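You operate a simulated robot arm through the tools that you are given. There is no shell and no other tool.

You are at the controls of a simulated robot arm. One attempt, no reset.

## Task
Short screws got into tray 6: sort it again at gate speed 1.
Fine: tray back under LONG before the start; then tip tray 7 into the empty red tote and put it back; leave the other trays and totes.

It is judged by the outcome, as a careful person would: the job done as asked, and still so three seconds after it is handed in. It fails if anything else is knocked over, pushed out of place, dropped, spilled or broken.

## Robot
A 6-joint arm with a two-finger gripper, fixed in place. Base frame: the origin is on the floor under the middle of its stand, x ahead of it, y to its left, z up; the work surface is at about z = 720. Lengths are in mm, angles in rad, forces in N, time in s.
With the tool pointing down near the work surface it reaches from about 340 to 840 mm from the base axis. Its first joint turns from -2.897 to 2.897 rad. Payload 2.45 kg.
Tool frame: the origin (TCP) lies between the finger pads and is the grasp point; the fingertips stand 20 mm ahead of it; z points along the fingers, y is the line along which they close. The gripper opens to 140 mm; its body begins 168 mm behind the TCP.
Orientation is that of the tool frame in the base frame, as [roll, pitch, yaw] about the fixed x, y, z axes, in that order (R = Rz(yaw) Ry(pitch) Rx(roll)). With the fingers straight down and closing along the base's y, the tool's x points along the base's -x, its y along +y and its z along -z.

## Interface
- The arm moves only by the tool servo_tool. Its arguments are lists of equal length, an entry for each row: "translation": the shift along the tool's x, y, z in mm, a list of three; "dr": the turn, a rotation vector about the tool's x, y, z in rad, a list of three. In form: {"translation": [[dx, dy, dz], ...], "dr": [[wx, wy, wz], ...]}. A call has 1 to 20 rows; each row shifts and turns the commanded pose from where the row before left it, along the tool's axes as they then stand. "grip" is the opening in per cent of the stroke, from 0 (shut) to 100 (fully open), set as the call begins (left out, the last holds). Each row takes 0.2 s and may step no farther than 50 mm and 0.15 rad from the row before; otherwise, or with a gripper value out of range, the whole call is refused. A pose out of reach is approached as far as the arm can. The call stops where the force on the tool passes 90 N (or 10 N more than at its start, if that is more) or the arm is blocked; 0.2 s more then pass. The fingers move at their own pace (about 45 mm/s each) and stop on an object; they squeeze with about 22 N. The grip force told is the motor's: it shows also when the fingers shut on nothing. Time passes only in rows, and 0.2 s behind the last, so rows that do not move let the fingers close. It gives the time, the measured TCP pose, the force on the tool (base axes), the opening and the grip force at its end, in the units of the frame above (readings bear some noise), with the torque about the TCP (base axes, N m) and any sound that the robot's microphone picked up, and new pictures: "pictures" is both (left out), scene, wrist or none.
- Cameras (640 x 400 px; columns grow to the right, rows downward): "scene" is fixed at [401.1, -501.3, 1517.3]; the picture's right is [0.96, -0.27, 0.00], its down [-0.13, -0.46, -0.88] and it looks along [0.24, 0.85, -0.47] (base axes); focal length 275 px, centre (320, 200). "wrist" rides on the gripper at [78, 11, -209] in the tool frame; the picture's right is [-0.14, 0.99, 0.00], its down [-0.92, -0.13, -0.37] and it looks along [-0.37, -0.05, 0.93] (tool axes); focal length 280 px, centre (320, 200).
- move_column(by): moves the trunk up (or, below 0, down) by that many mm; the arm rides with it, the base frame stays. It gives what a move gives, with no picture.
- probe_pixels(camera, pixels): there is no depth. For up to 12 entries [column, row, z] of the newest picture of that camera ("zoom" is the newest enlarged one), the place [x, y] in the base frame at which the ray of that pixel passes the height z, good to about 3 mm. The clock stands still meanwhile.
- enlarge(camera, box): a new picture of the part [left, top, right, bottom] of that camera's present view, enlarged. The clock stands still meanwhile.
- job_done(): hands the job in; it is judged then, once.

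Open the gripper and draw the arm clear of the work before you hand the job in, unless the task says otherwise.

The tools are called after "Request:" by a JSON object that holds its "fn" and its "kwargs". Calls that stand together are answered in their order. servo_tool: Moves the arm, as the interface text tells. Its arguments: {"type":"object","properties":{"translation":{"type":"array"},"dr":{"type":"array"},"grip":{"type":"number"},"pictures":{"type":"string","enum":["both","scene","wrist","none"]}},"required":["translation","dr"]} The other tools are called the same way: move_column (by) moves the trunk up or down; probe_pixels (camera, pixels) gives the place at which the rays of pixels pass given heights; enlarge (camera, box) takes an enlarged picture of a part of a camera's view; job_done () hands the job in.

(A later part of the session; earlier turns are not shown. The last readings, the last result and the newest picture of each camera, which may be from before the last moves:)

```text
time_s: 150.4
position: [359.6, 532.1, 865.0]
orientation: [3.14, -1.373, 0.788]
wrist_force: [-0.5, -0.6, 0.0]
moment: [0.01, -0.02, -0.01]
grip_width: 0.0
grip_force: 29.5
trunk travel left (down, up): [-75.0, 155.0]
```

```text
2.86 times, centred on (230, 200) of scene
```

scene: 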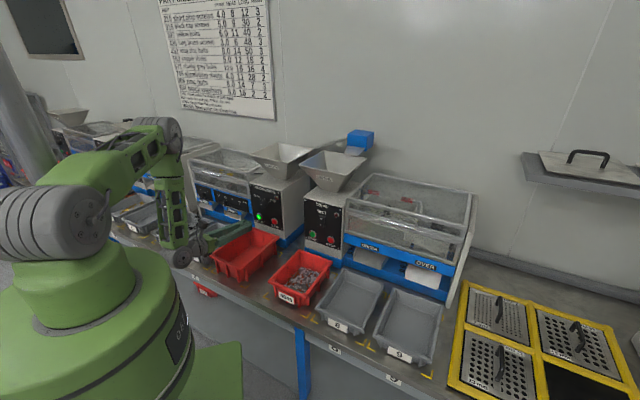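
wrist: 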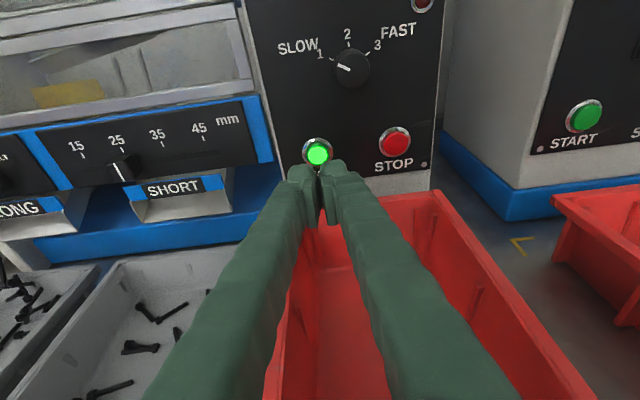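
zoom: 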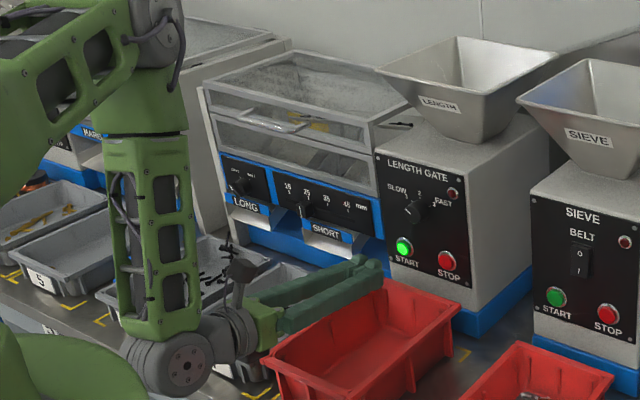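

START is lit green and the machine is running. While it sorts, I retreat: un-tilt, rise, and swing the tool back.

Request:
{"fn": "servo_tool", "kwargs": {"translation": [[0, 0, 0], [0, 0, 0], [35, 8, 0], [35, 8, 0], [35, 8, 0], [35, 8, 0], [35, 8, 0], [0, 0, 0], [0, 0, 0], [0, 0, 0], [0, 0, 0], [0, 0, 0], [0, 0, 0]], "dr": [[0, 0.1, 0], [0, 0.1, 0], [0, 0, 0], [0, 0, 0], [0, 0, 0], [0, 0, 0], [0, 0, 0], [-0.145, 0, 0], [-0.145, 0, 0], [-0.145, 0, 0], [-0.145, 0, 0], [-0.145, 0, 0], [-0.145, 0, 0]], "pictures": "none"}}

Request:
{"fn": "servo_tool", "kwargs": {"translation": [[0, 0, 0], [0, 0, 0], [0, 0, 0], [0, 0, 0], [0, 0, 0], [0, 0, 0], [0, 0, 0], [0, 0, 0], [0, 0, 0], [0, 0, 0], [0, 0, 0]], "dr": [[0, -0.1428, 0], [0, -0.1428, 0], [0, -0.1428, 0], [0, -0.1428, 0], [0, -0.1428, 0], [0, -0.1428, 0], [0, -0.1428, 0], [0, -0.1428, 0], [0, -0.1428, 0], [0, -0.1428, 0], [0, -0.1428, 0]], "pictures": "both"}}

Request:
{"fn": "enlarge", "kwargs": {"camera": "scene", "box": [140, 130, 320, 270]}}

```text
time_s: 153.2
position: [388.4, 503.0, 1039.4]
orientation: [0.207, -1.569, 2.848]
wrist_force: [-0.1, 0.3, 0.3]
moment: [-0.01, 0.03, -0.01]
grip_width: 0.1
grip_force: 29.9
trunk travel left (down, up): [-75.0, 155.0]
```

```text
time_s: 155.6
position: [389.2, 503.5, 1039.0]
orientation: [3.141, -0.001, -0.083]
wrist_force: [-0.3, 0.8, -0.3]
moment: [0.0, 0.03, 0.0]
grip_width: 0.1
grip_force: 29.5
trunk travel left (down, up): [-75.0, 155.0]
```

scene: 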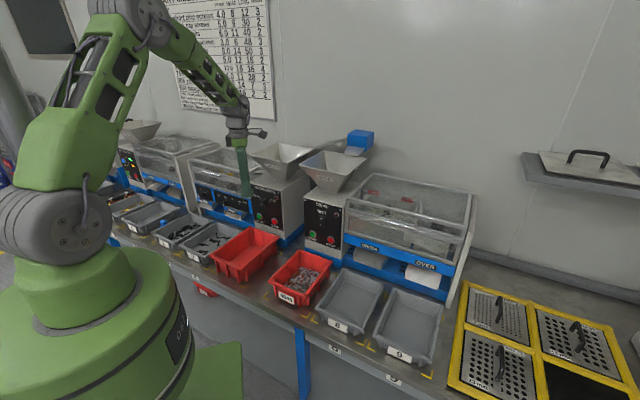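
wrist: 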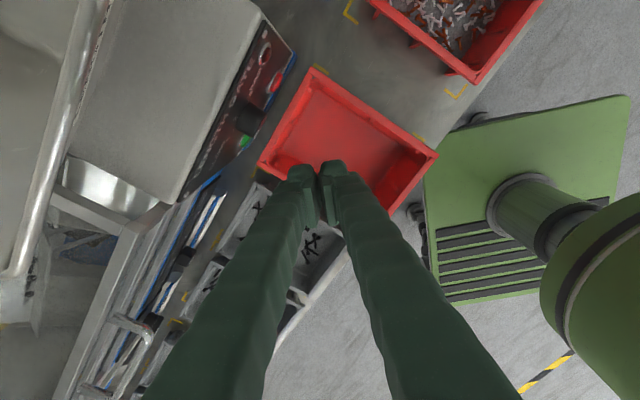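

```text
2.86 times, centred on (230, 200) of scene
```

zoom: 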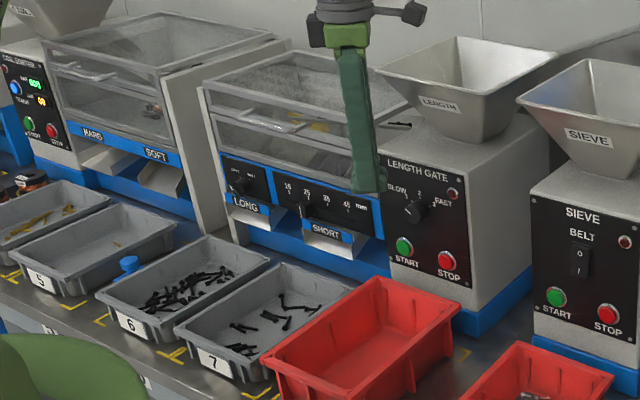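

The START lamp is off again; tray 6 and 7 both hold screws. There is a dark thing between the cover and the hopper at about (255, 173) — I zoom in on that and the lamp.

Request:
{"fn": "enlarge", "kwargs": {"camera": "scene", "box": [235, 155, 285, 195]}}

Request:
{"fn": "enlarge", "kwargs": {"camera": "scene", "box": [245, 130, 320, 240]}}

Request:
{"fn": "enlarge", "kwargs": {"camera": "scene", "box": [150, 200, 250, 275]}}

```text
10.00 times, centred on (260, 175) of scene
```

zoom: 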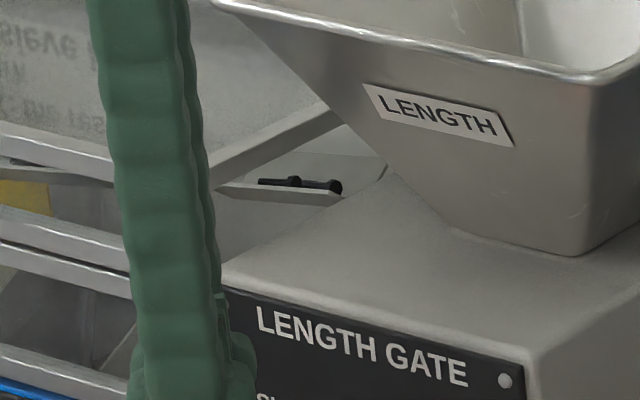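

```text
3.64 times, centred on (282, 185) of scene
```

zoom: 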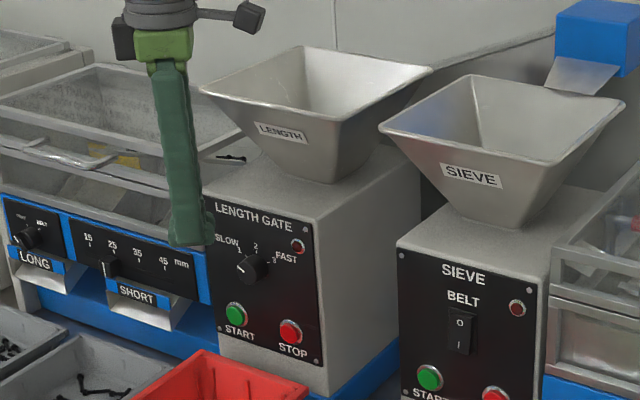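

```text
5.33 times, centred on (200, 238) of scene
```

zoom: 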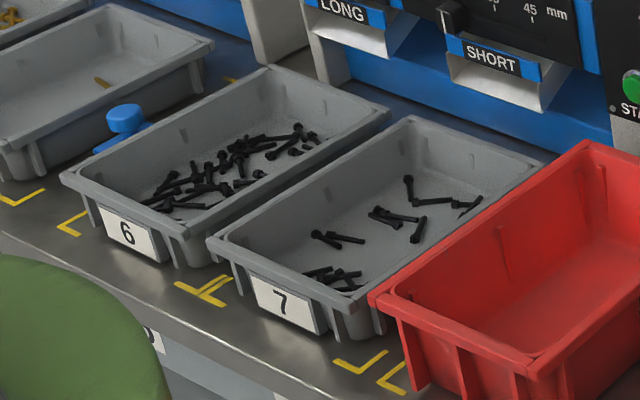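

Some screws appear on a feed plate between hopper and gate. I wait a few seconds and look again to see if the machine still moves anything.

Request:
{"fn": "servo_tool", "kwargs": {"translation": [[0, 0, 0], [0, 0, 0], [0, 0, 0], [0, 0, 0], [0, 0, 0], [0, 0, 0], [0, 0, 0], [0, 0, 0], [0, 0, 0], [0, 0, 0]], "dr": [[0, 0, 0], [0, 0, 0], [0, 0, 0], [0, 0, 0], [0, 0, 0], [0, 0, 0], [0, 0, 0], [0, 0, 0], [0, 0, 0], [0, 0, 0]], "pictures": "scene"}}

Request:
{"fn": "enlarge", "kwargs": {"camera": "scene", "box": [245, 160, 275, 184]}}

Request:
{"fn": "enlarge", "kwargs": {"camera": "scene", "box": [150, 200, 250, 275]}}

```text
time_s: 157.8
position: [387.7, 503.2, 1039.9]
orientation: [-3.141, -0.002, -0.082]
wrist_force: [1.5, -0.5, 0.1]
moment: [0.03, 0.01, 0.0]
grip_width: 0.1
grip_force: 29.3
trunk travel left (down, up): [-75.0, 155.0]
```

scene: 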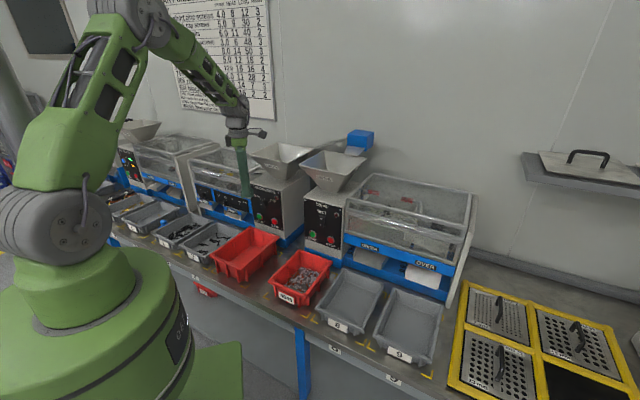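

```text
16.00 times, centred on (260, 172) of scene
```

zoom: 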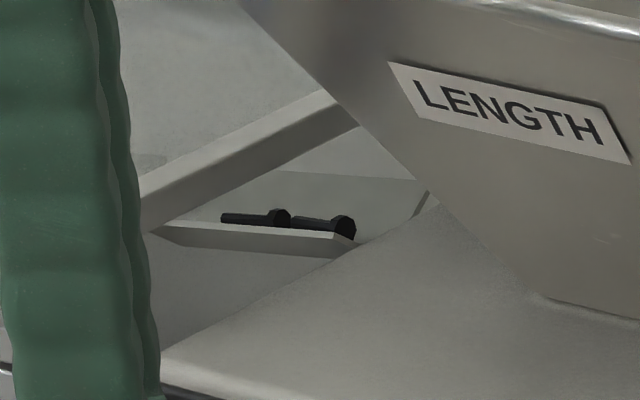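

```text
5.33 times, centred on (200, 238) of scene
```

zoom: 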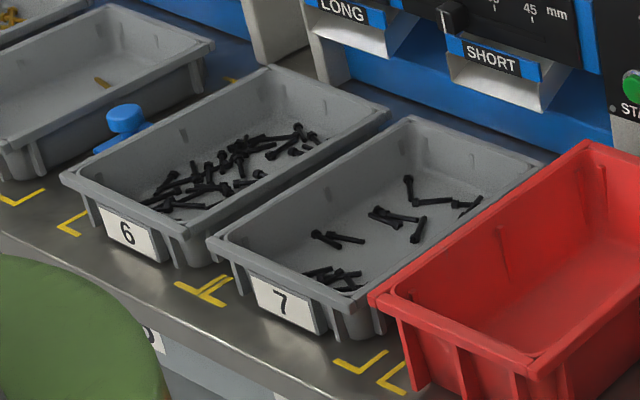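

Two screws remain on the feed plate and the machine has stopped. I rise and move over to look at the hopper and feed plate from above with the wrist camera.

Request:
{"fn": "servo_tool", "kwargs": {"translation": [[0, 0, -45], [0, 0, -45], [0, 0, -45], [0, 0, -45], [0, 0, -45], [20, -20, -10], [20, -20, 0], [20, -20, 0]], "dr": [[0, 0, 0], [0, 0, 0], [0, 0, 0], [0, 0, 0], [0, 0, 0], [0, 0, 0], [0, 0, 0], [0, 0, 0]], "pictures": "wrist"}}

```text
time_s: 159.6
position: [453.9, 558.3, 1273.8]
orientation: [3.141, -0.003, -0.083]
wrist_force: [0.3, 0.3, -0.5]
moment: [-0.03, 0.02, 0.03]
grip_width: 0.1
grip_force: 29.4
trunk travel left (down, up): [-75.0, 155.0]
```

wrist: 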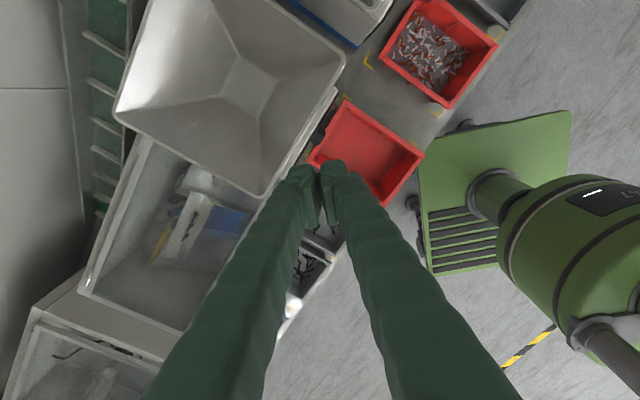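

Request:
{"fn": "enlarge", "kwargs": {"camera": "wrist", "box": [80, 0, 350, 300]}}

Request:
{"fn": "enlarge", "kwargs": {"camera": "wrist", "box": [140, 140, 280, 260]}}

```text
1.33 times, centred on (215, 150) of wrist
```

zoom: 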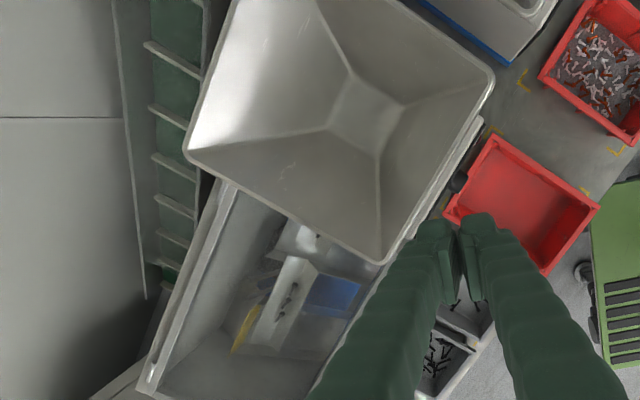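

```text
3.33 times, centred on (210, 200) of wrist
```

zoom: 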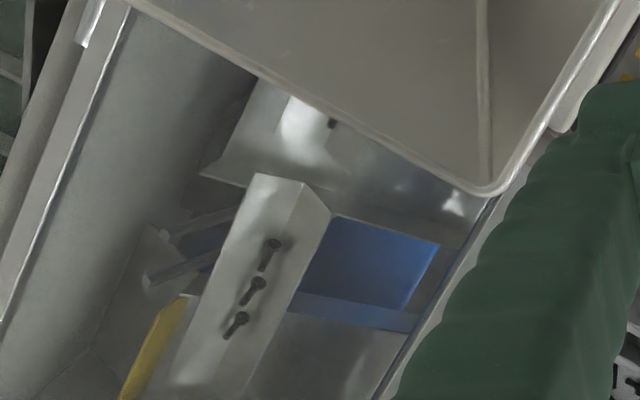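

The hopper is empty, but three screws sit on the V-track inside the gate. I wait two seconds and compare to see whether they are moving.

Request:
{"fn": "servo_tool", "kwargs": {"translation": [[0, 0, 0], [0, 0, 0], [0, 0, 0], [0, 0, 0], [0, 0, 0], [0, 0, 0], [0, 0, 0], [0, 0, 0], [0, 0, 0], [0, 0, 0]], "dr": [[0, 0, 0], [0, 0, 0], [0, 0, 0], [0, 0, 0], [0, 0, 0], [0, 0, 0], [0, 0, 0], [0, 0, 0], [0, 0, 0], [0, 0, 0]], "pictures": "both"}}

Request:
{"fn": "enlarge", "kwargs": {"camera": "wrist", "box": [140, 140, 280, 260]}}

Request:
{"fn": "enlarge", "kwargs": {"camera": "scene", "box": [180, 130, 330, 250]}}

Request:
{"fn": "enlarge", "kwargs": {"camera": "scene", "box": [150, 200, 240, 265]}}

```text
time_s: 161.8
position: [452.3, 557.3, 1274.7]
orientation: [3.141, -0.002, -0.084]
wrist_force: [-0.3, 0.1, -0.8]
moment: [-0.01, -0.01, -0.05]
grip_width: 0.0
grip_force: 29.6
trunk travel left (down, up): [-75.0, 155.0]
```

scene: 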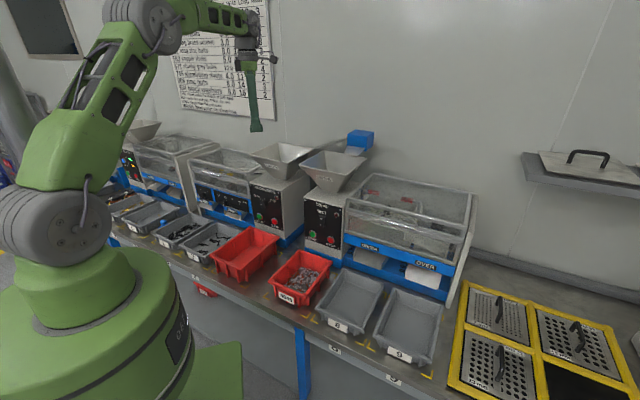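
wrist: 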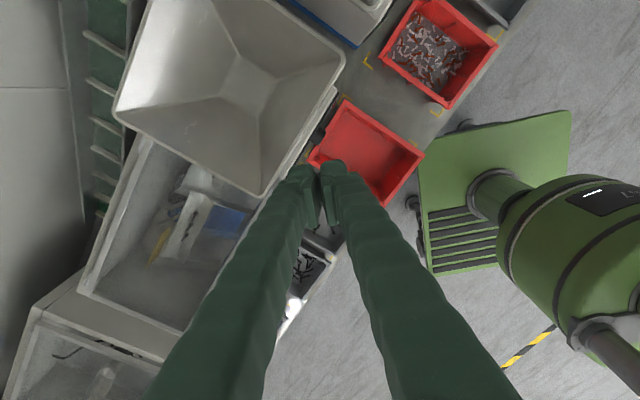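

```text
3.33 times, centred on (210, 200) of wrist
```

zoom: 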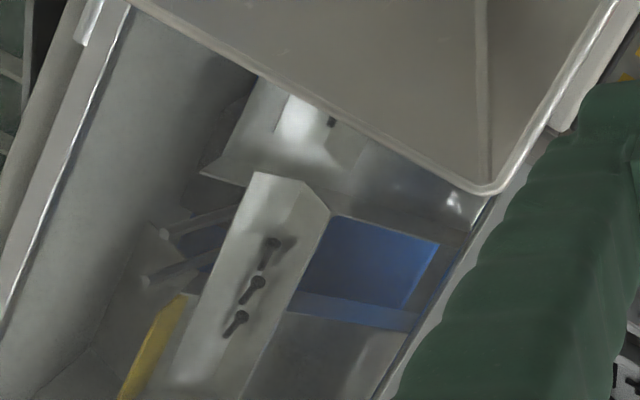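

```text
3.33 times, centred on (255, 190) of scene
```

zoom: 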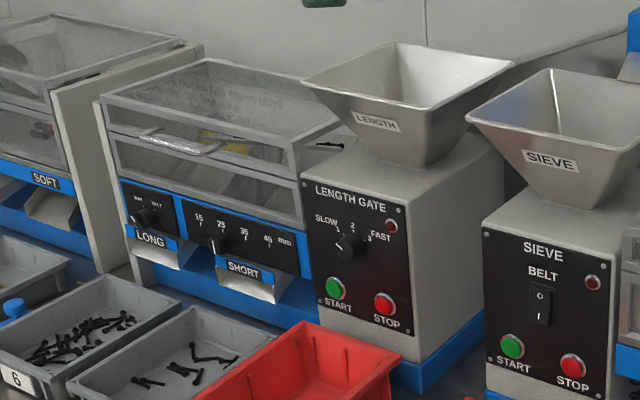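

```text
6.15 times, centred on (195, 232) of scene
```

zoom: 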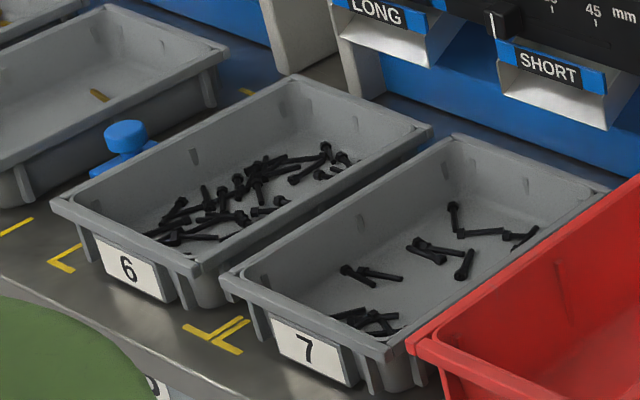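

Nothing moves: 3–4 screws are left in the gate. I zoom on the red lamp of the panel to see whether it signals a fault.

Request:
{"fn": "enlarge", "kwargs": {"camera": "scene", "box": [255, 185, 295, 225]}}

Request:
{"fn": "enlarge", "kwargs": {"camera": "wrist", "box": [165, 175, 245, 245]}}

```text
10.00 times, centred on (275, 205) of scene
```

zoom: 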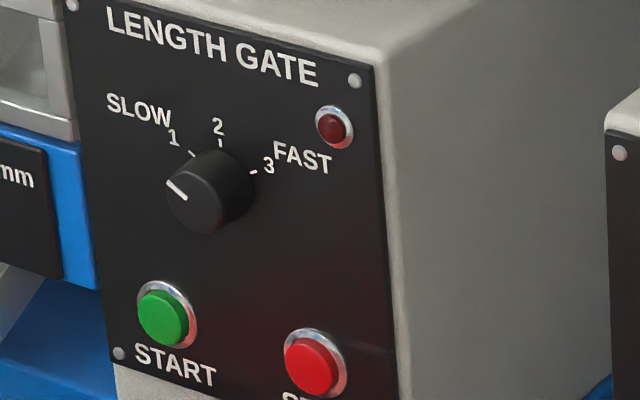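

```text
5.71 times, centred on (205, 210) of wrist
```

zoom: 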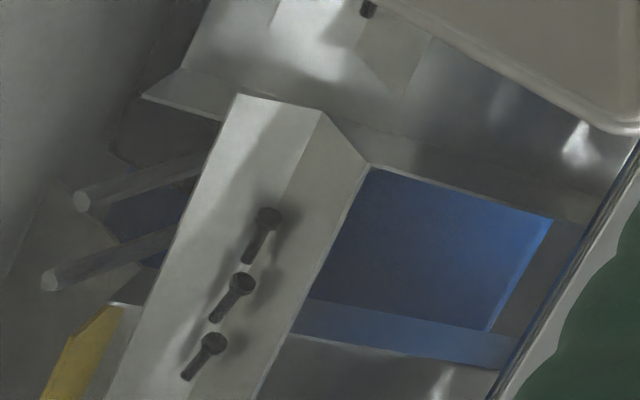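

No fault lamp. Since the run ended with screws still on the track, I'll press START once more so they get sorted too; first back to the approach point.

Request:
{"fn": "servo_tool", "kwargs": {"translation": [[-11.8, 12.4, 46.4], [-11.8, 12.4, 46.4], [-11.8, 12.4, 46.4], [-11.8, 12.4, 46.4], [-11.8, 12.4, 46.4], [0, 0, 0]], "dr": [[0, 0, 0], [0, 0, 0], [0, 0, 0], [0, 0, 0], [0, 0, 0], [0, 0, 0]], "pictures": "none"}}

Request:
{"fn": "servo_tool", "kwargs": {"translation": [[0, 0, 0], [0, 0, 0], [0, 0, 0], [0, 0, 0], [0, 0, 0], [0, 0, 0], [0, 0, 0], [0, 0, 0], [0, 0, 0], [0, 0, 0], [0, 0, 0], [0, 0, 0], [0, 0, 0], [0, 0, 0], [0, 0, 0], [0, 0, 0], [0, 0, 0]], "dr": [[0, 0.1428, 0], [0, 0.1428, 0], [0, 0.1428, 0], [0, 0.1428, 0], [0, 0.1428, 0], [0, 0.1428, 0], [0, 0.1428, 0], [0, 0.1428, 0], [0, 0.1428, 0], [0, 0.1428, 0], [0, 0.1428, 0], [0.145, 0, 0], [0.145, 0, 0], [0.145, 0, 0], [0.145, 0, 0], [0.145, 0, 0], [0.145, 0, 0]], "pictures": "wrist"}}

```text
time_s: 163.2
position: [388.6, 500.7, 1042.7]
orientation: [-3.141, -0.002, -0.085]
wrist_force: [-0.1, -0.1, 0.1]
moment: [-0.02, -0.01, 0.04]
grip_width: 0.0
grip_force: 29.0
trunk travel left (down, up): [-75.0, 155.0]
```

```text
time_s: 166.8
position: [390.4, 500.4, 1041.9]
orientation: [-0.151, -1.569, -2.205]
wrist_force: [0.2, -0.9, -0.2]
moment: [0.02, -0.02, -0.03]
grip_width: 0.0
grip_force: 29.2
trunk travel left (down, up): [-75.0, 155.0]
```

wrist: 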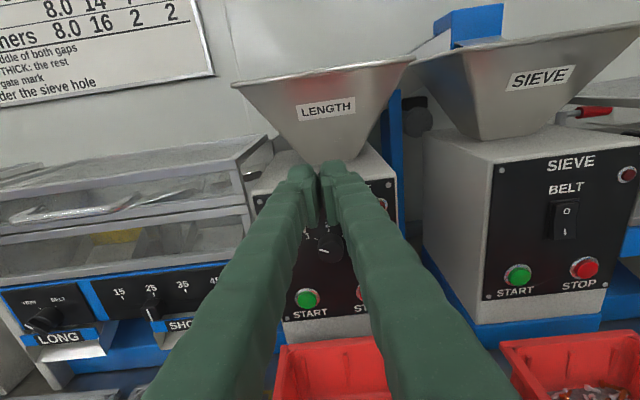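

Square to the panel again. I move down-left to START, tilt 11°, and advance to just short of it.

Request:
{"fn": "servo_tool", "kwargs": {"translation": [[-35.6, -8.74, 0], [-35.6, -8.74, 0], [-35.6, -8.74, 0], [-35.6, -8.74, 0], [-35.6, -8.74, 0], [0, 0, 0], [0, 0, 0], [4, 0, 19.6], [4, 0, 19.6], [4, 0, 19.6], [0, 0, 0]], "dr": [[0, 0, 0], [0, 0, 0], [0, 0, 0], [0, 0, 0], [0, 0, 0], [0, -0.1, 0], [0, -0.1, 0], [0, 0, 0], [0, 0, 0], [0, 0, 0], [0, 0, 0]], "pictures": "wrist"}}

Request:
{"fn": "enlarge", "kwargs": {"camera": "wrist", "box": [240, 100, 400, 250]}}

```text
time_s: 169.2
position: [401.9, 574.6, 863.5]
orientation: [3.138, -1.37, 0.789]
wrist_force: [-0.7, -0.4, 0.2]
moment: [0.03, 0.02, -0.01]
grip_width: 0.1
grip_force: 29.5
trunk travel left (down, up): [-75.0, 155.0]
```

wrist: 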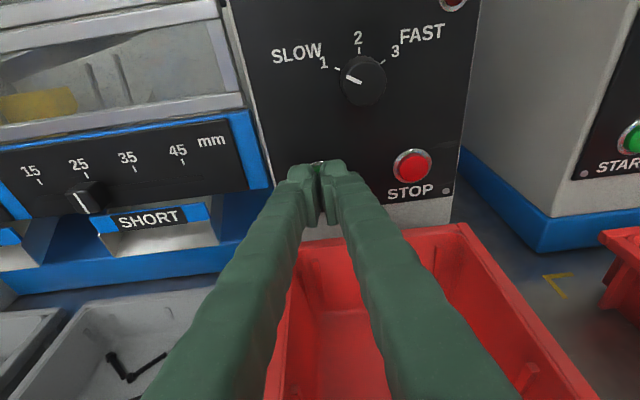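

```text
2.67 times, centred on (320, 175) of wrist
```

zoom: 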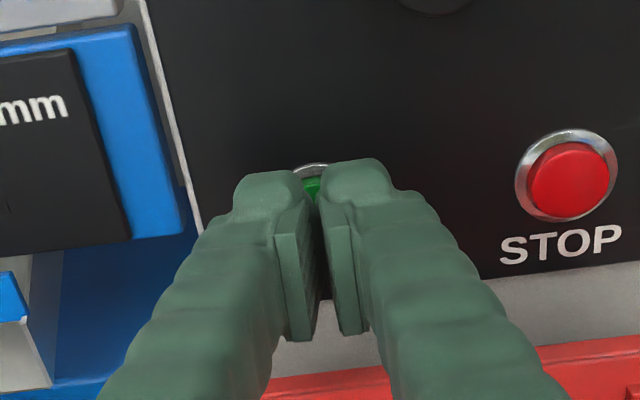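

Aligned as before. I press START again.

Request:
{"fn": "servo_tool", "kwargs": {"translation": [[0.6, 0, 2.94], [0.6, 0, 2.94], [0.5, 0, 2.5], [0.4, 0, 2], [0.4, 0, 2], [0, 0, 0]], "dr": [[0, 0, 0], [0, 0, 0], [0, 0, 0], [0, 0, 0], [0, 0, 0], [0, 0, 0]], "pictures": "wrist"}}

Request:
{"fn": "servo_tool", "kwargs": {"translation": [[-2, 0, -9.8], [-4.1, 0, -20.3], [-4.1, 0, -20.3], [-4.1, 0, -20.3]], "dr": [[0, 0, 0], [0, 0, 0], [0, 0, 0], [0, 0, 0]], "pictures": "both"}}

```text
time_s: 170.6
position: [409.8, 582.6, 864.0]
orientation: [3.136, -1.373, 0.79]
wrist_force: [-0.8, -2.7, 1.2]
moment: [0.02, -0.04, 0.0]
grip_width: 5.9
grip_force: 29.6
trunk travel left (down, up): [-75.0, 155.0]
heard: click
```

wrist: 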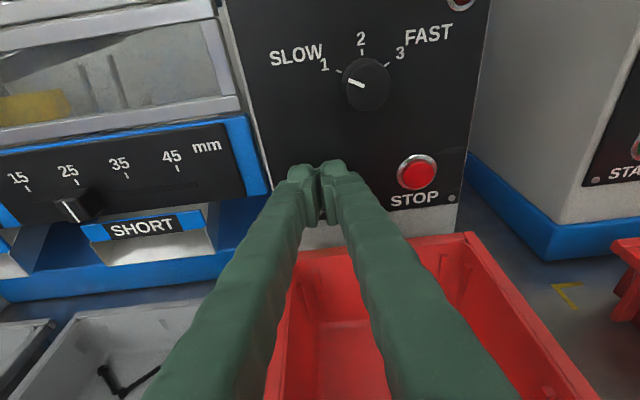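

```text
time_s: 171.6
position: [357.6, 532.8, 863.4]
orientation: [3.138, -1.37, 0.789]
wrist_force: [0.4, 0.0, -0.3]
moment: [0.01, 0.01, -0.02]
grip_width: 0.0
grip_force: 29.0
trunk travel left (down, up): [-75.0, 155.0]
```

scene: 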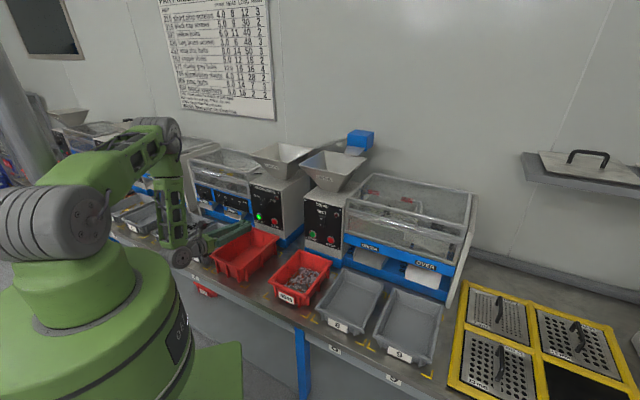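
wrist: 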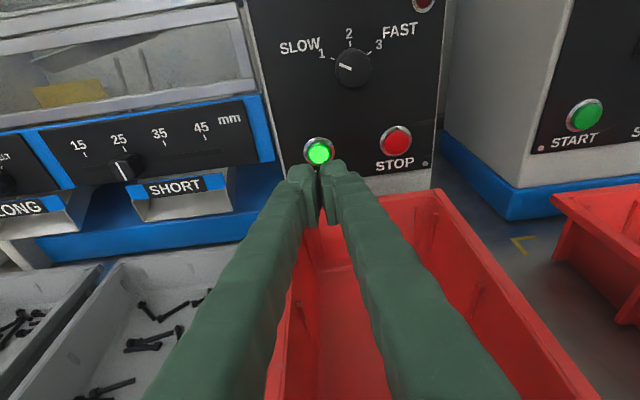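

START is lit again. I wait in place and watch the lamp and the trays.

Request:
{"fn": "servo_tool", "kwargs": {"translation": [[0, 0, 0], [0, 0, 0], [0, 0, 0], [0, 0, 0], [0, 0, 0], [0, 0, 0], [0, 0, 0], [0, 0, 0], [0, 0, 0], [0, 0, 0], [0, 0, 0], [0, 0, 0], [0, 0, 0], [0, 0, 0], [0, 0, 0]], "dr": [[0, 0, 0], [0, 0, 0], [0, 0, 0], [0, 0, 0], [0, 0, 0], [0, 0, 0], [0, 0, 0], [0, 0, 0], [0, 0, 0], [0, 0, 0], [0, 0, 0], [0, 0, 0], [0, 0, 0], [0, 0, 0], [0, 0, 0]], "pictures": "both"}}

Request:
{"fn": "enlarge", "kwargs": {"camera": "scene", "box": [180, 130, 330, 250]}}

```text
time_s: 174.8
position: [358.6, 531.4, 864.4]
orientation: [3.138, -1.373, 0.792]
wrist_force: [-0.6, -0.2, -0.2]
moment: [-0.01, 0.02, -0.01]
grip_width: 0.0
grip_force: 29.2
trunk travel left (down, up): [-75.0, 155.0]
```

scene: 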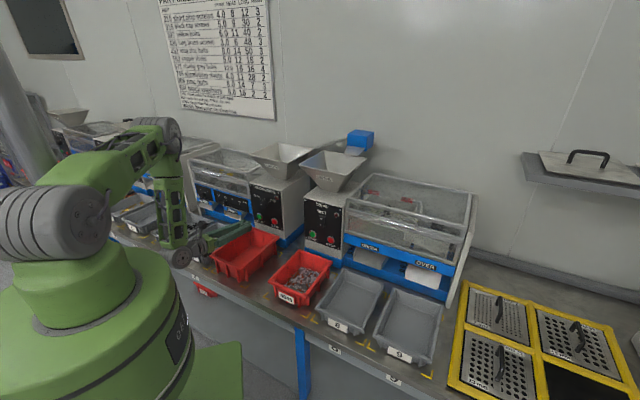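
wrist: 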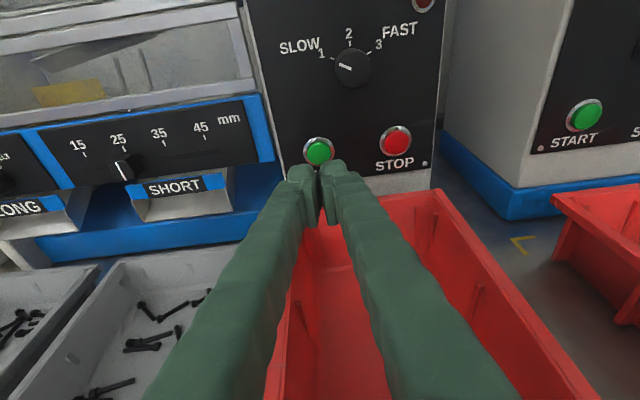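

```text
3.33 times, centred on (255, 190) of scene
```

zoom: 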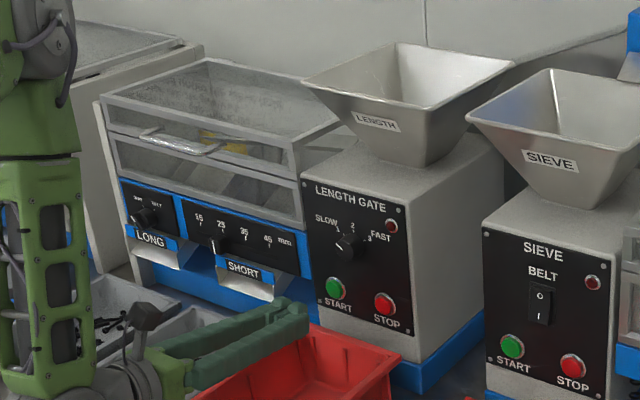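

The lamp went off again and the dark pieces near the hopper are gone. I retreat upward and check the track from above.

Request:
{"fn": "servo_tool", "kwargs": {"translation": [[0, 0, 0], [0, 0, 0], [35, 8, 0], [35, 8, 0], [35, 8, 0], [35, 8, 0], [35, 8, 0], [0, 0, 0], [0, 0, 0], [0, 0, 0], [0, 0, 0], [0, 0, 0], [0, 0, 0]], "dr": [[0, 0.1, 0], [0, 0.1, 0], [0, 0, 0], [0, 0, 0], [0, 0, 0], [0, 0, 0], [0, 0, 0], [-0.145, 0, 0], [-0.145, 0, 0], [-0.145, 0, 0], [-0.145, 0, 0], [-0.145, 0, 0], [-0.145, 0, 0]], "pictures": "none"}}

Request:
{"fn": "servo_tool", "kwargs": {"translation": [[0, 0, 0], [0, 0, 0], [0, 0, 0], [0, 0, 0], [0, 0, 0], [0, 0, 0], [0, 0, 0], [0, 0, 0], [0, 0, 0], [0, 0, 0], [0, 0, 0], [11.8, -12.4, -46.4], [11.8, -12.4, -46.4], [11.8, -12.4, -46.4], [11.8, -12.4, -46.4], [11.8, -12.4, -46.4]], "dr": [[0, -0.1428, 0], [0, -0.1428, 0], [0, -0.1428, 0], [0, -0.1428, 0], [0, -0.1428, 0], [0, -0.1428, 0], [0, -0.1428, 0], [0, -0.1428, 0], [0, -0.1428, 0], [0, -0.1428, 0], [0, -0.1428, 0], [0, 0, 0], [0, 0, 0], [0, 0, 0], [0, 0, 0], [0, 0, 0]], "pictures": "both"}}

Request:
{"fn": "enlarge", "kwargs": {"camera": "wrist", "box": [100, 100, 280, 280]}}

Request:
{"fn": "enlarge", "kwargs": {"camera": "scene", "box": [150, 200, 240, 265]}}

```text
time_s: 177.6
position: [387.0, 503.7, 1039.3]
orientation: [0.203, -1.569, 2.851]
wrist_force: [-0.1, 0.7, 0.0]
moment: [0.0, -0.03, 0.0]
grip_width: 0.0
grip_force: 29.3
trunk travel left (down, up): [-75.0, 155.0]
```

```text
time_s: 181.0
position: [449.5, 560.2, 1271.6]
orientation: [-3.14, -0.002, -0.082]
wrist_force: [0.6, 0.4, -0.1]
moment: [0.01, 0.02, -0.01]
grip_width: 0.0
grip_force: 29.5
trunk travel left (down, up): [-75.0, 155.0]
```

scene: 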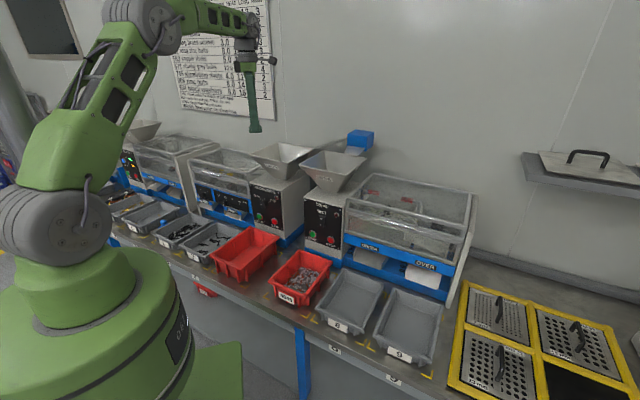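
wrist: 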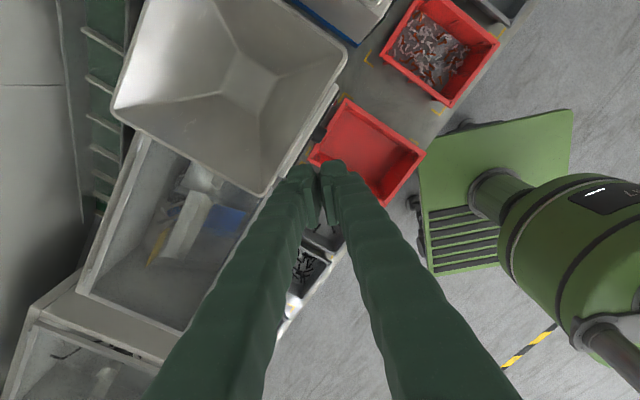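

```text
2.22 times, centred on (190, 190) of wrist
```

zoom: 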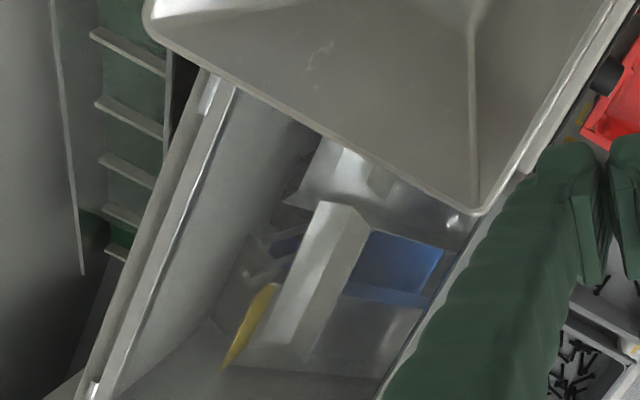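

```text
6.15 times, centred on (195, 232) of scene
```

zoom: 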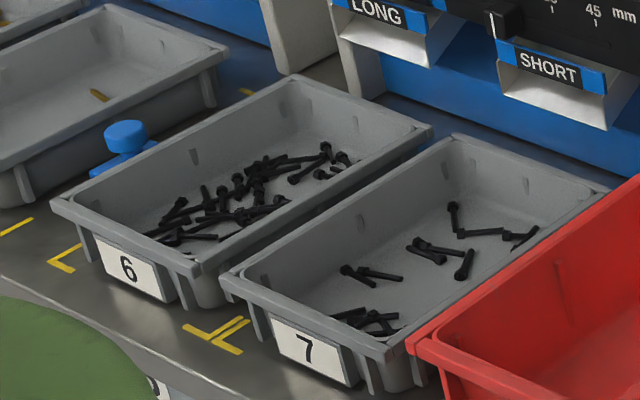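

The track is clear: everything has been sorted. I move back down and over toward trays 6 and 7 to inspect their contents from above.

Request:
{"fn": "servo_tool", "kwargs": {"translation": [[-11.8, 12.4, 46.4], [-11.8, 12.4, 46.4], [-11.8, 12.4, 46.4], [-11.8, 12.4, 46.4], [0, 0, 0], [0, 0, 0], [0, 0, 0], [0, 0, 0], [0, 0, 0], [-40, 20, 0], [-40, 20, 0], [-40, 20, 0], [-40, 20, 0], [-40, 20, 0], [-40, 5, 0], [-40, 5, 0]], "dr": [[0, 0, 0], [0, 0, 0], [0, 0, 0], [0, 0, 0], [0, 0, 0.1406], [0, 0, 0.1406], [0, 0, 0.1406], [0, 0, 0.1406], [0, 0, 0.1406], [0, 0, 0], [0, 0, 0], [0, 0, 0], [0, 0, 0], [0, 0, 0], [0, 0, 0], [0, 0, 0]], "grip": 15, "pictures": "both"}}

```text
time_s: 184.4
position: [123.2, 636.0, 1085.1]
orientation: [-3.14, -0.002, -0.788]
wrist_force: [-0.4, 0.4, -0.2]
moment: [-0.03, -0.01, -0.03]
grip_width: 20.7
grip_force: 0.0
trunk travel left (down, up): [-75.0, 155.0]
```

scene: 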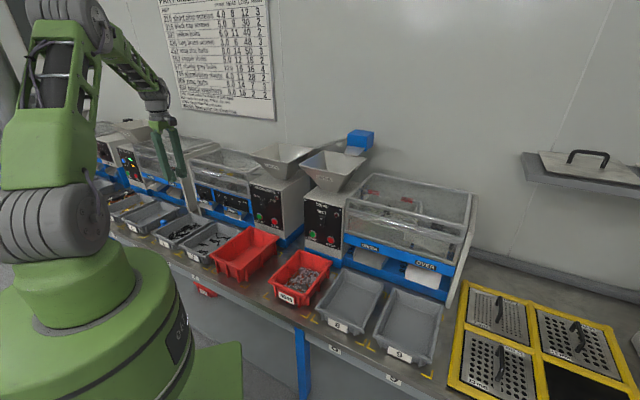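
wrist: 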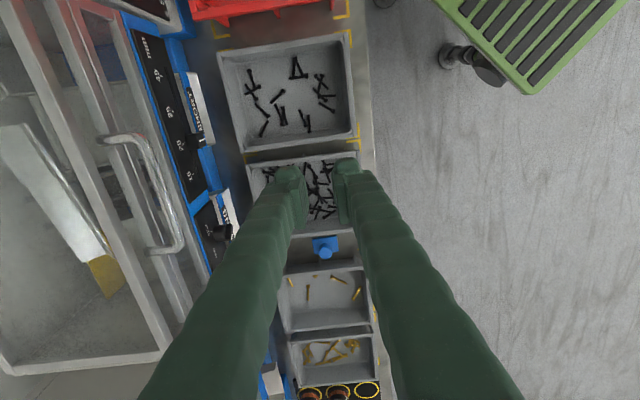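

Good top view of trays 7 (at 288, 92) and 6. I enlarge both to examine the screws.

Request:
{"fn": "enlarge", "kwargs": {"camera": "wrist", "box": [215, 25, 365, 155]}}

Request:
{"fn": "enlarge", "kwargs": {"camera": "wrist", "box": [240, 145, 370, 240]}}

```text
3.08 times, centred on (290, 90) of wrist
```

zoom: 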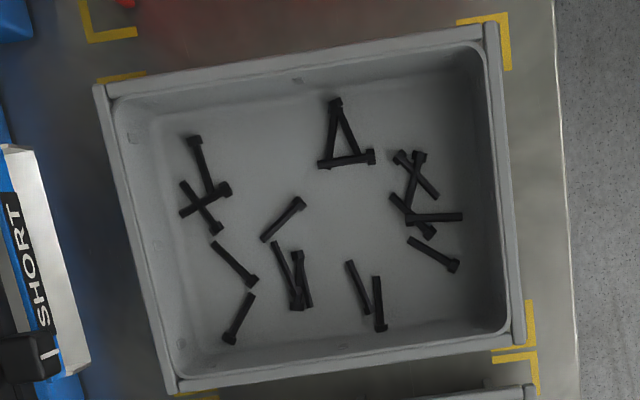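

```text
4.21 times, centred on (305, 192) of wrist
```

zoom: 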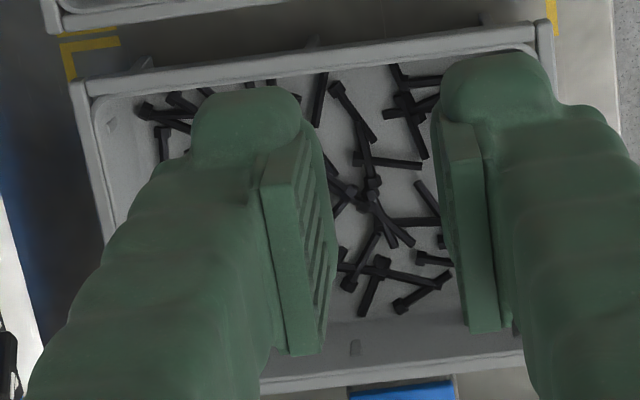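

Tray 7 holds about 18 short screws, with a clear strip along its front wall. I probe its rim precisely.

Request:
{"fn": "enlarge", "kwargs": {"camera": "wrist", "box": [210, 20, 370, 160]}}

Request:
{"fn": "probe_pixels", "kwargs": {"camera": "zoom", "pixels": [[493, 33, 768], [505, 130, 768], [517, 240, 768], [524, 338, 768], [491, 130, 768], [503, 240, 768], [100, 90, 768], [165, 380, 768]]}}

```text
2.86 times, centred on (290, 90) of wrist
```

zoom: 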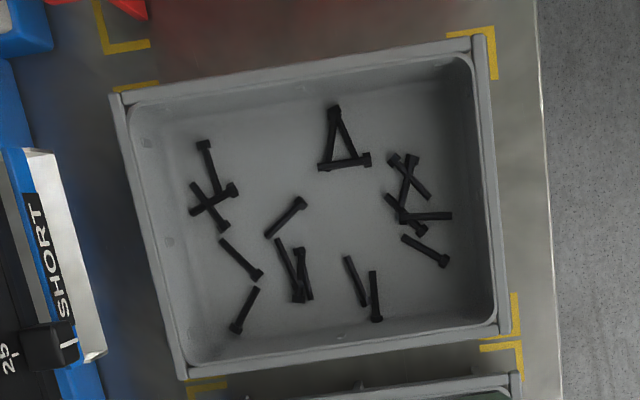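

```text
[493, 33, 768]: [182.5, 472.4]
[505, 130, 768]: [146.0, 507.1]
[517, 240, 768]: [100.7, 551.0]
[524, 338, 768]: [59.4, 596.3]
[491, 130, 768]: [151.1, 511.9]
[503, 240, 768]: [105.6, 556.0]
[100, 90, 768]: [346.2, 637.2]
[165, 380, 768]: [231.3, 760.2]
```

My picks were a little outside the rim; I re-probe on the actual edges.

Request:
{"fn": "probe_pixels", "kwargs": {"camera": "zoom", "pixels": [[494.5, 130, 768], [504.5, 240, 768], [480.5, 130, 768], [490.5, 240, 768], [486, 36, 768], [512, 333, 768], [110, 95, 768], [181, 379, 768]]}}

Request:
{"fn": "enlarge", "kwargs": {"camera": "wrist", "box": [320, 25, 370, 155]}}

```text
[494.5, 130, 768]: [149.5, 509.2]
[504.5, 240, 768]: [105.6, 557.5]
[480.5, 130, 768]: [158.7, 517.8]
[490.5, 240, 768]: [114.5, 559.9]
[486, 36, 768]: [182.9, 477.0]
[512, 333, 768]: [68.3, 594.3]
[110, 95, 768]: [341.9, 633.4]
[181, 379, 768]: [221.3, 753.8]
```

```text
3.08 times, centred on (345, 90) of wrist
```

zoom: 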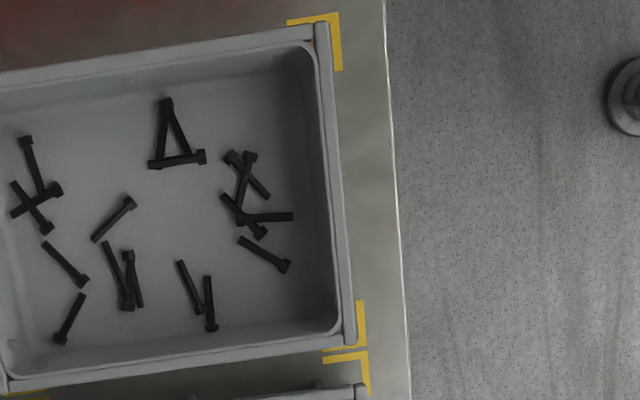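

Tray 7's front rim is at u≈467.5–477.7, centre v≈−290. I descend to z≈960 and move above its front wall.

Request:
{"fn": "servo_tool", "kwargs": {"translation": [[0, 0, 41.7], [0, 0, 41.7], [0, 0, 41.6], [24.2, 21.2, 0], [24.2, 21.2, 0], [24.2, 21.2, 0], [0, 0, 0]], "dr": [[0, 0, 0], [0, 0, 0], [0, 0, 0], [0, 0, 0], [0, 0, 0], [0, 0, 0], [0, 0, 0]], "pictures": "both"}}

```text
time_s: 186.0
position: [130.0, 538.5, 961.2]
orientation: [-3.139, 0.0, -0.785]
wrist_force: [0.2, 0.3, -0.8]
moment: [0.02, 0.03, 0.02]
grip_width: 20.9
grip_force: 0.0
trunk travel left (down, up): [-75.0, 155.0]
```

scene: 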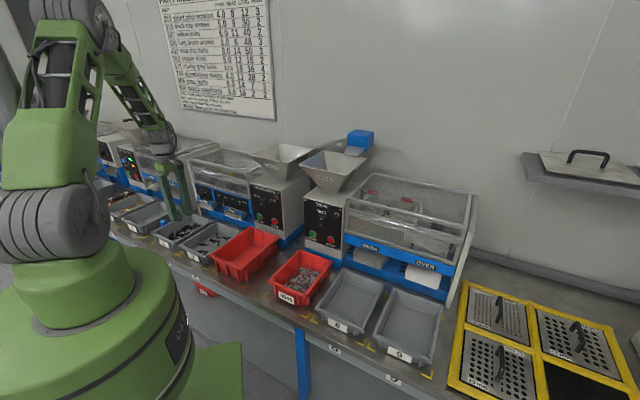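
wrist: 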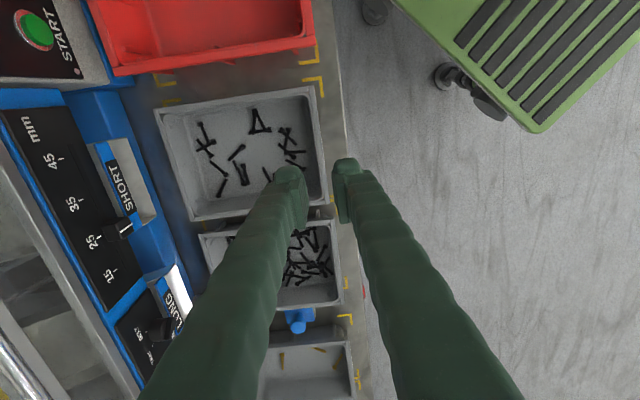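

I'm above tray 7's front wall. I test the 10° lean here before descending.

Request:
{"fn": "servo_tool", "kwargs": {"translation": [[0, 0, 0], [0, 0, 0], [0, 0, 0]], "dr": [[0.088, 0, 0], [0.088, 0, 0], [0, 0, 0]], "pictures": "wrist"}}

Request:
{"fn": "enlarge", "kwargs": {"camera": "wrist", "box": [140, 60, 360, 240]}}

```text
time_s: 186.8
position: [128.8, 540.0, 960.1]
orientation: [-2.964, -0.002, -0.789]
wrist_force: [-0.5, 0.1, 0.0]
moment: [-0.01, -0.02, -0.01]
grip_width: 21.0
grip_force: 0.2
trunk travel left (down, up): [-75.0, 155.0]
```

wrist: 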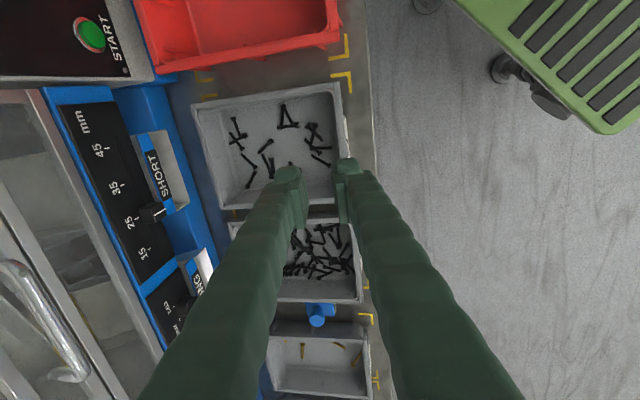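

```text
2.22 times, centred on (250, 150) of wrist
```

zoom: 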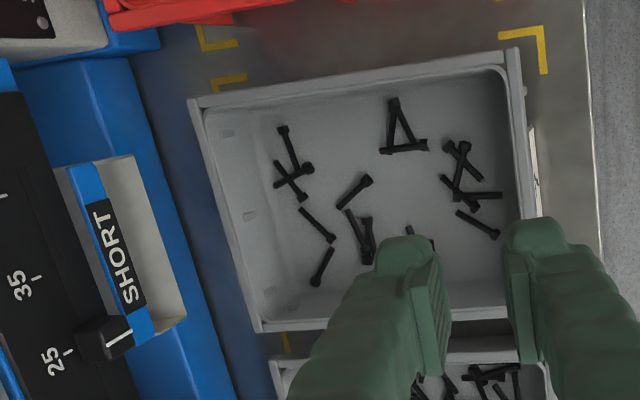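

The lean is reachable. I descend to just above the rim (z≈800) with a slightly wider 28 mm gap, offset so I can finish along the finger direction.

Request:
{"fn": "servo_tool", "kwargs": {"translation": [[0.1, 8.9, 39], [0.1, 8.9, 39], [0.1, 8.9, 39], [0.1, 8.9, 39], [0, 0, 0]], "dr": [[0, 0, 0], [0, 0, 0], [0, 0, 0], [0, 0, 0], [0, 0, 0]], "grip": 20, "pictures": "wrist"}}

Request:
{"fn": "enlarge", "kwargs": {"camera": "wrist", "box": [200, 90, 420, 250]}}

```text
time_s: 188.0
position: [125.9, 534.7, 798.5]
orientation: [-2.962, -0.002, -0.786]
wrist_force: [-0.1, -0.3, 0.4]
moment: [-0.02, -0.01, 0.02]
grip_width: 28.0
grip_force: 0.1
trunk travel left (down, up): [-75.0, 155.0]
```

wrist: 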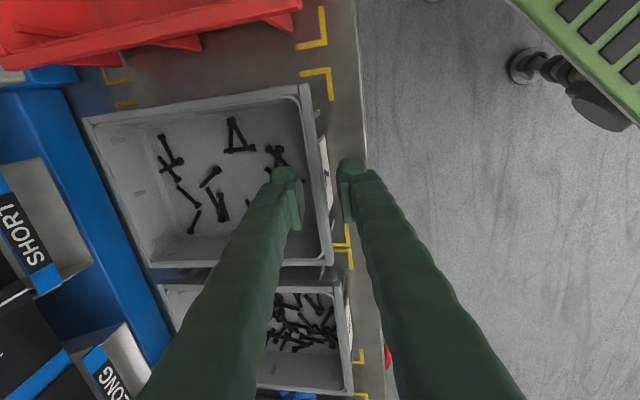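

```text
2.50 times, centred on (310, 170) of wrist
```

zoom: 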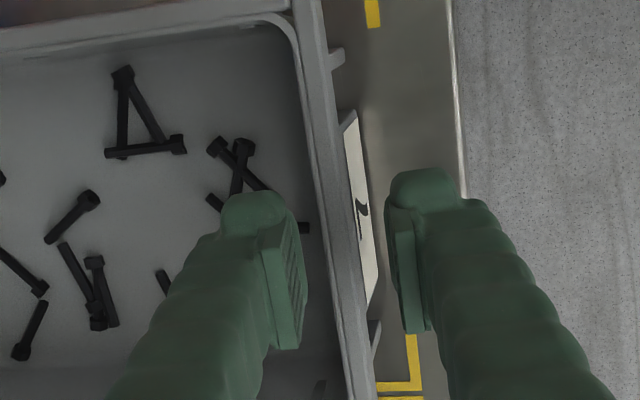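

Aligned within ~2 mm. I slide down along the finger direction to the gripping depth in small steps.

Request:
{"fn": "servo_tool", "kwargs": {"translation": [[-0.25, 0.45, 12], [-0.25, 0.45, 12], [-0.25, 0.45, 11], [-0.25, 0.45, 11], [0, 0, 0]], "dr": [[0, 0, 0], [0, 0, 0], [0, 0, 0], [0, 0, 0], [0, 0, 0]], "pictures": "wrist"}}

Request:
{"fn": "enlarge", "kwargs": {"camera": "wrist", "box": [200, 90, 420, 250]}}

```text
time_s: 189.2
position: [129.1, 537.8, 754.3]
orientation: [-2.962, -0.001, -0.785]
wrist_force: [0.7, 0.4, 0.2]
moment: [0.0, 0.03, 0.02]
grip_width: 28.2
grip_force: 0.0
trunk travel left (down, up): [-75.0, 155.0]
```

wrist: 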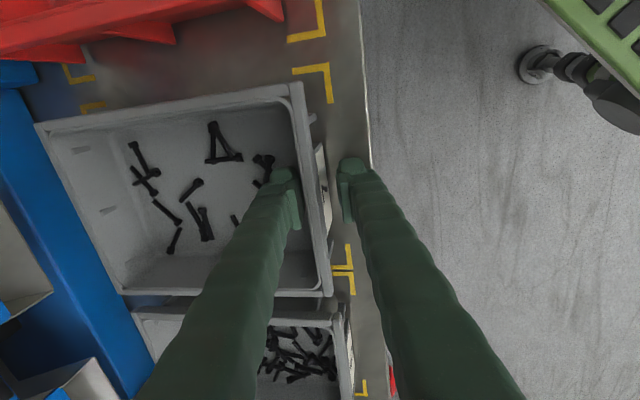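

```text
2.50 times, centred on (310, 170) of wrist
```

zoom: 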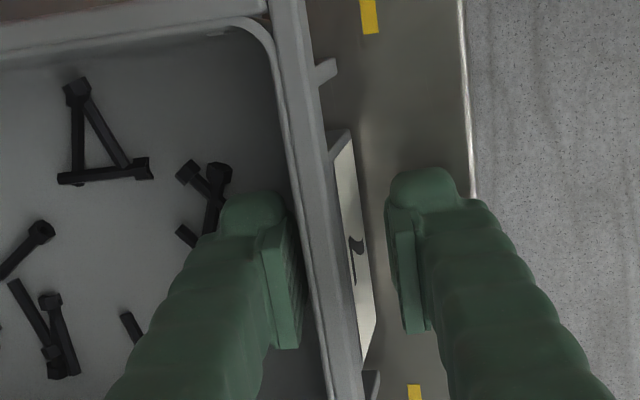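

The inner pad is nearer the wall than the outer; I shift 2.5 mm inward to centre, then close.

Request:
{"fn": "servo_tool", "kwargs": {"translation": [[0, -2.5, 0], [0, 0, 0]], "dr": [[0, 0, 0], [0, 0, 0]], "pictures": "none"}}

Request:
{"fn": "servo_tool", "kwargs": {"translation": [[0, 0, 0], [0, 0, 0], [0, 0, 0], [0, 0, 0]], "dr": [[0, 0, 0], [0, 0, 0], [0, 0, 0], [0, 0, 0]], "grip": 0, "pictures": "wrist"}}

Request:
{"fn": "enlarge", "kwargs": {"camera": "wrist", "box": [200, 90, 420, 250]}}

```text
time_s: 189.8
position: [130.5, 540.7, 755.2]
orientation: [-2.964, -0.001, -0.787]
wrist_force: [0.6, 0.4, 0.2]
moment: [0.0, 0.02, 0.01]
grip_width: 28.0
grip_force: 0.0
trunk travel left (down, up): [-75.0, 155.0]
```

```text
time_s: 190.8
position: [130.7, 539.7, 754.6]
orientation: [-2.965, -0.001, -0.786]
wrist_force: [0.3, 0.6, 1.6]
moment: [-0.14, 0.2, 0.03]
grip_width: 6.4
grip_force: 22.1
trunk travel left (down, up): [-75.0, 155.0]
```

wrist: 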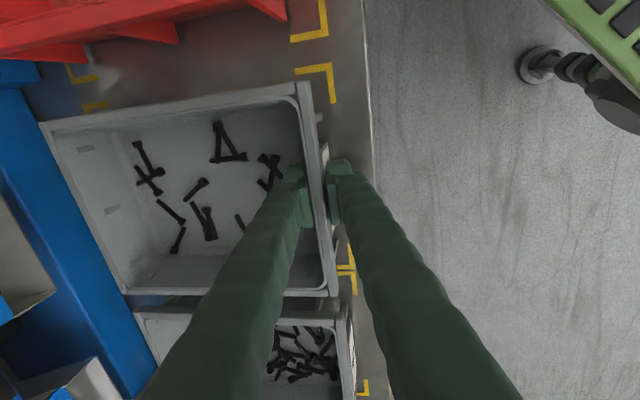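

```text
2.50 times, centred on (310, 170) of wrist
```

zoom: 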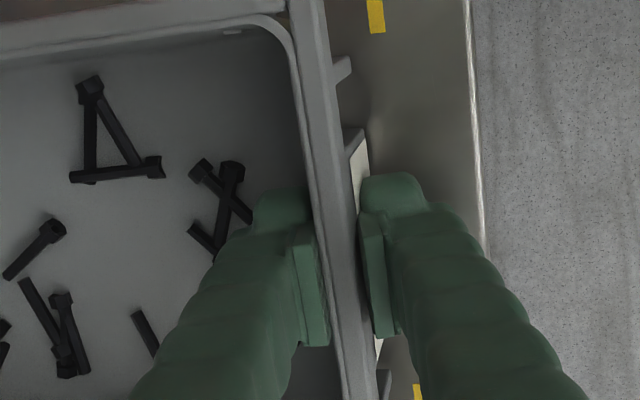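

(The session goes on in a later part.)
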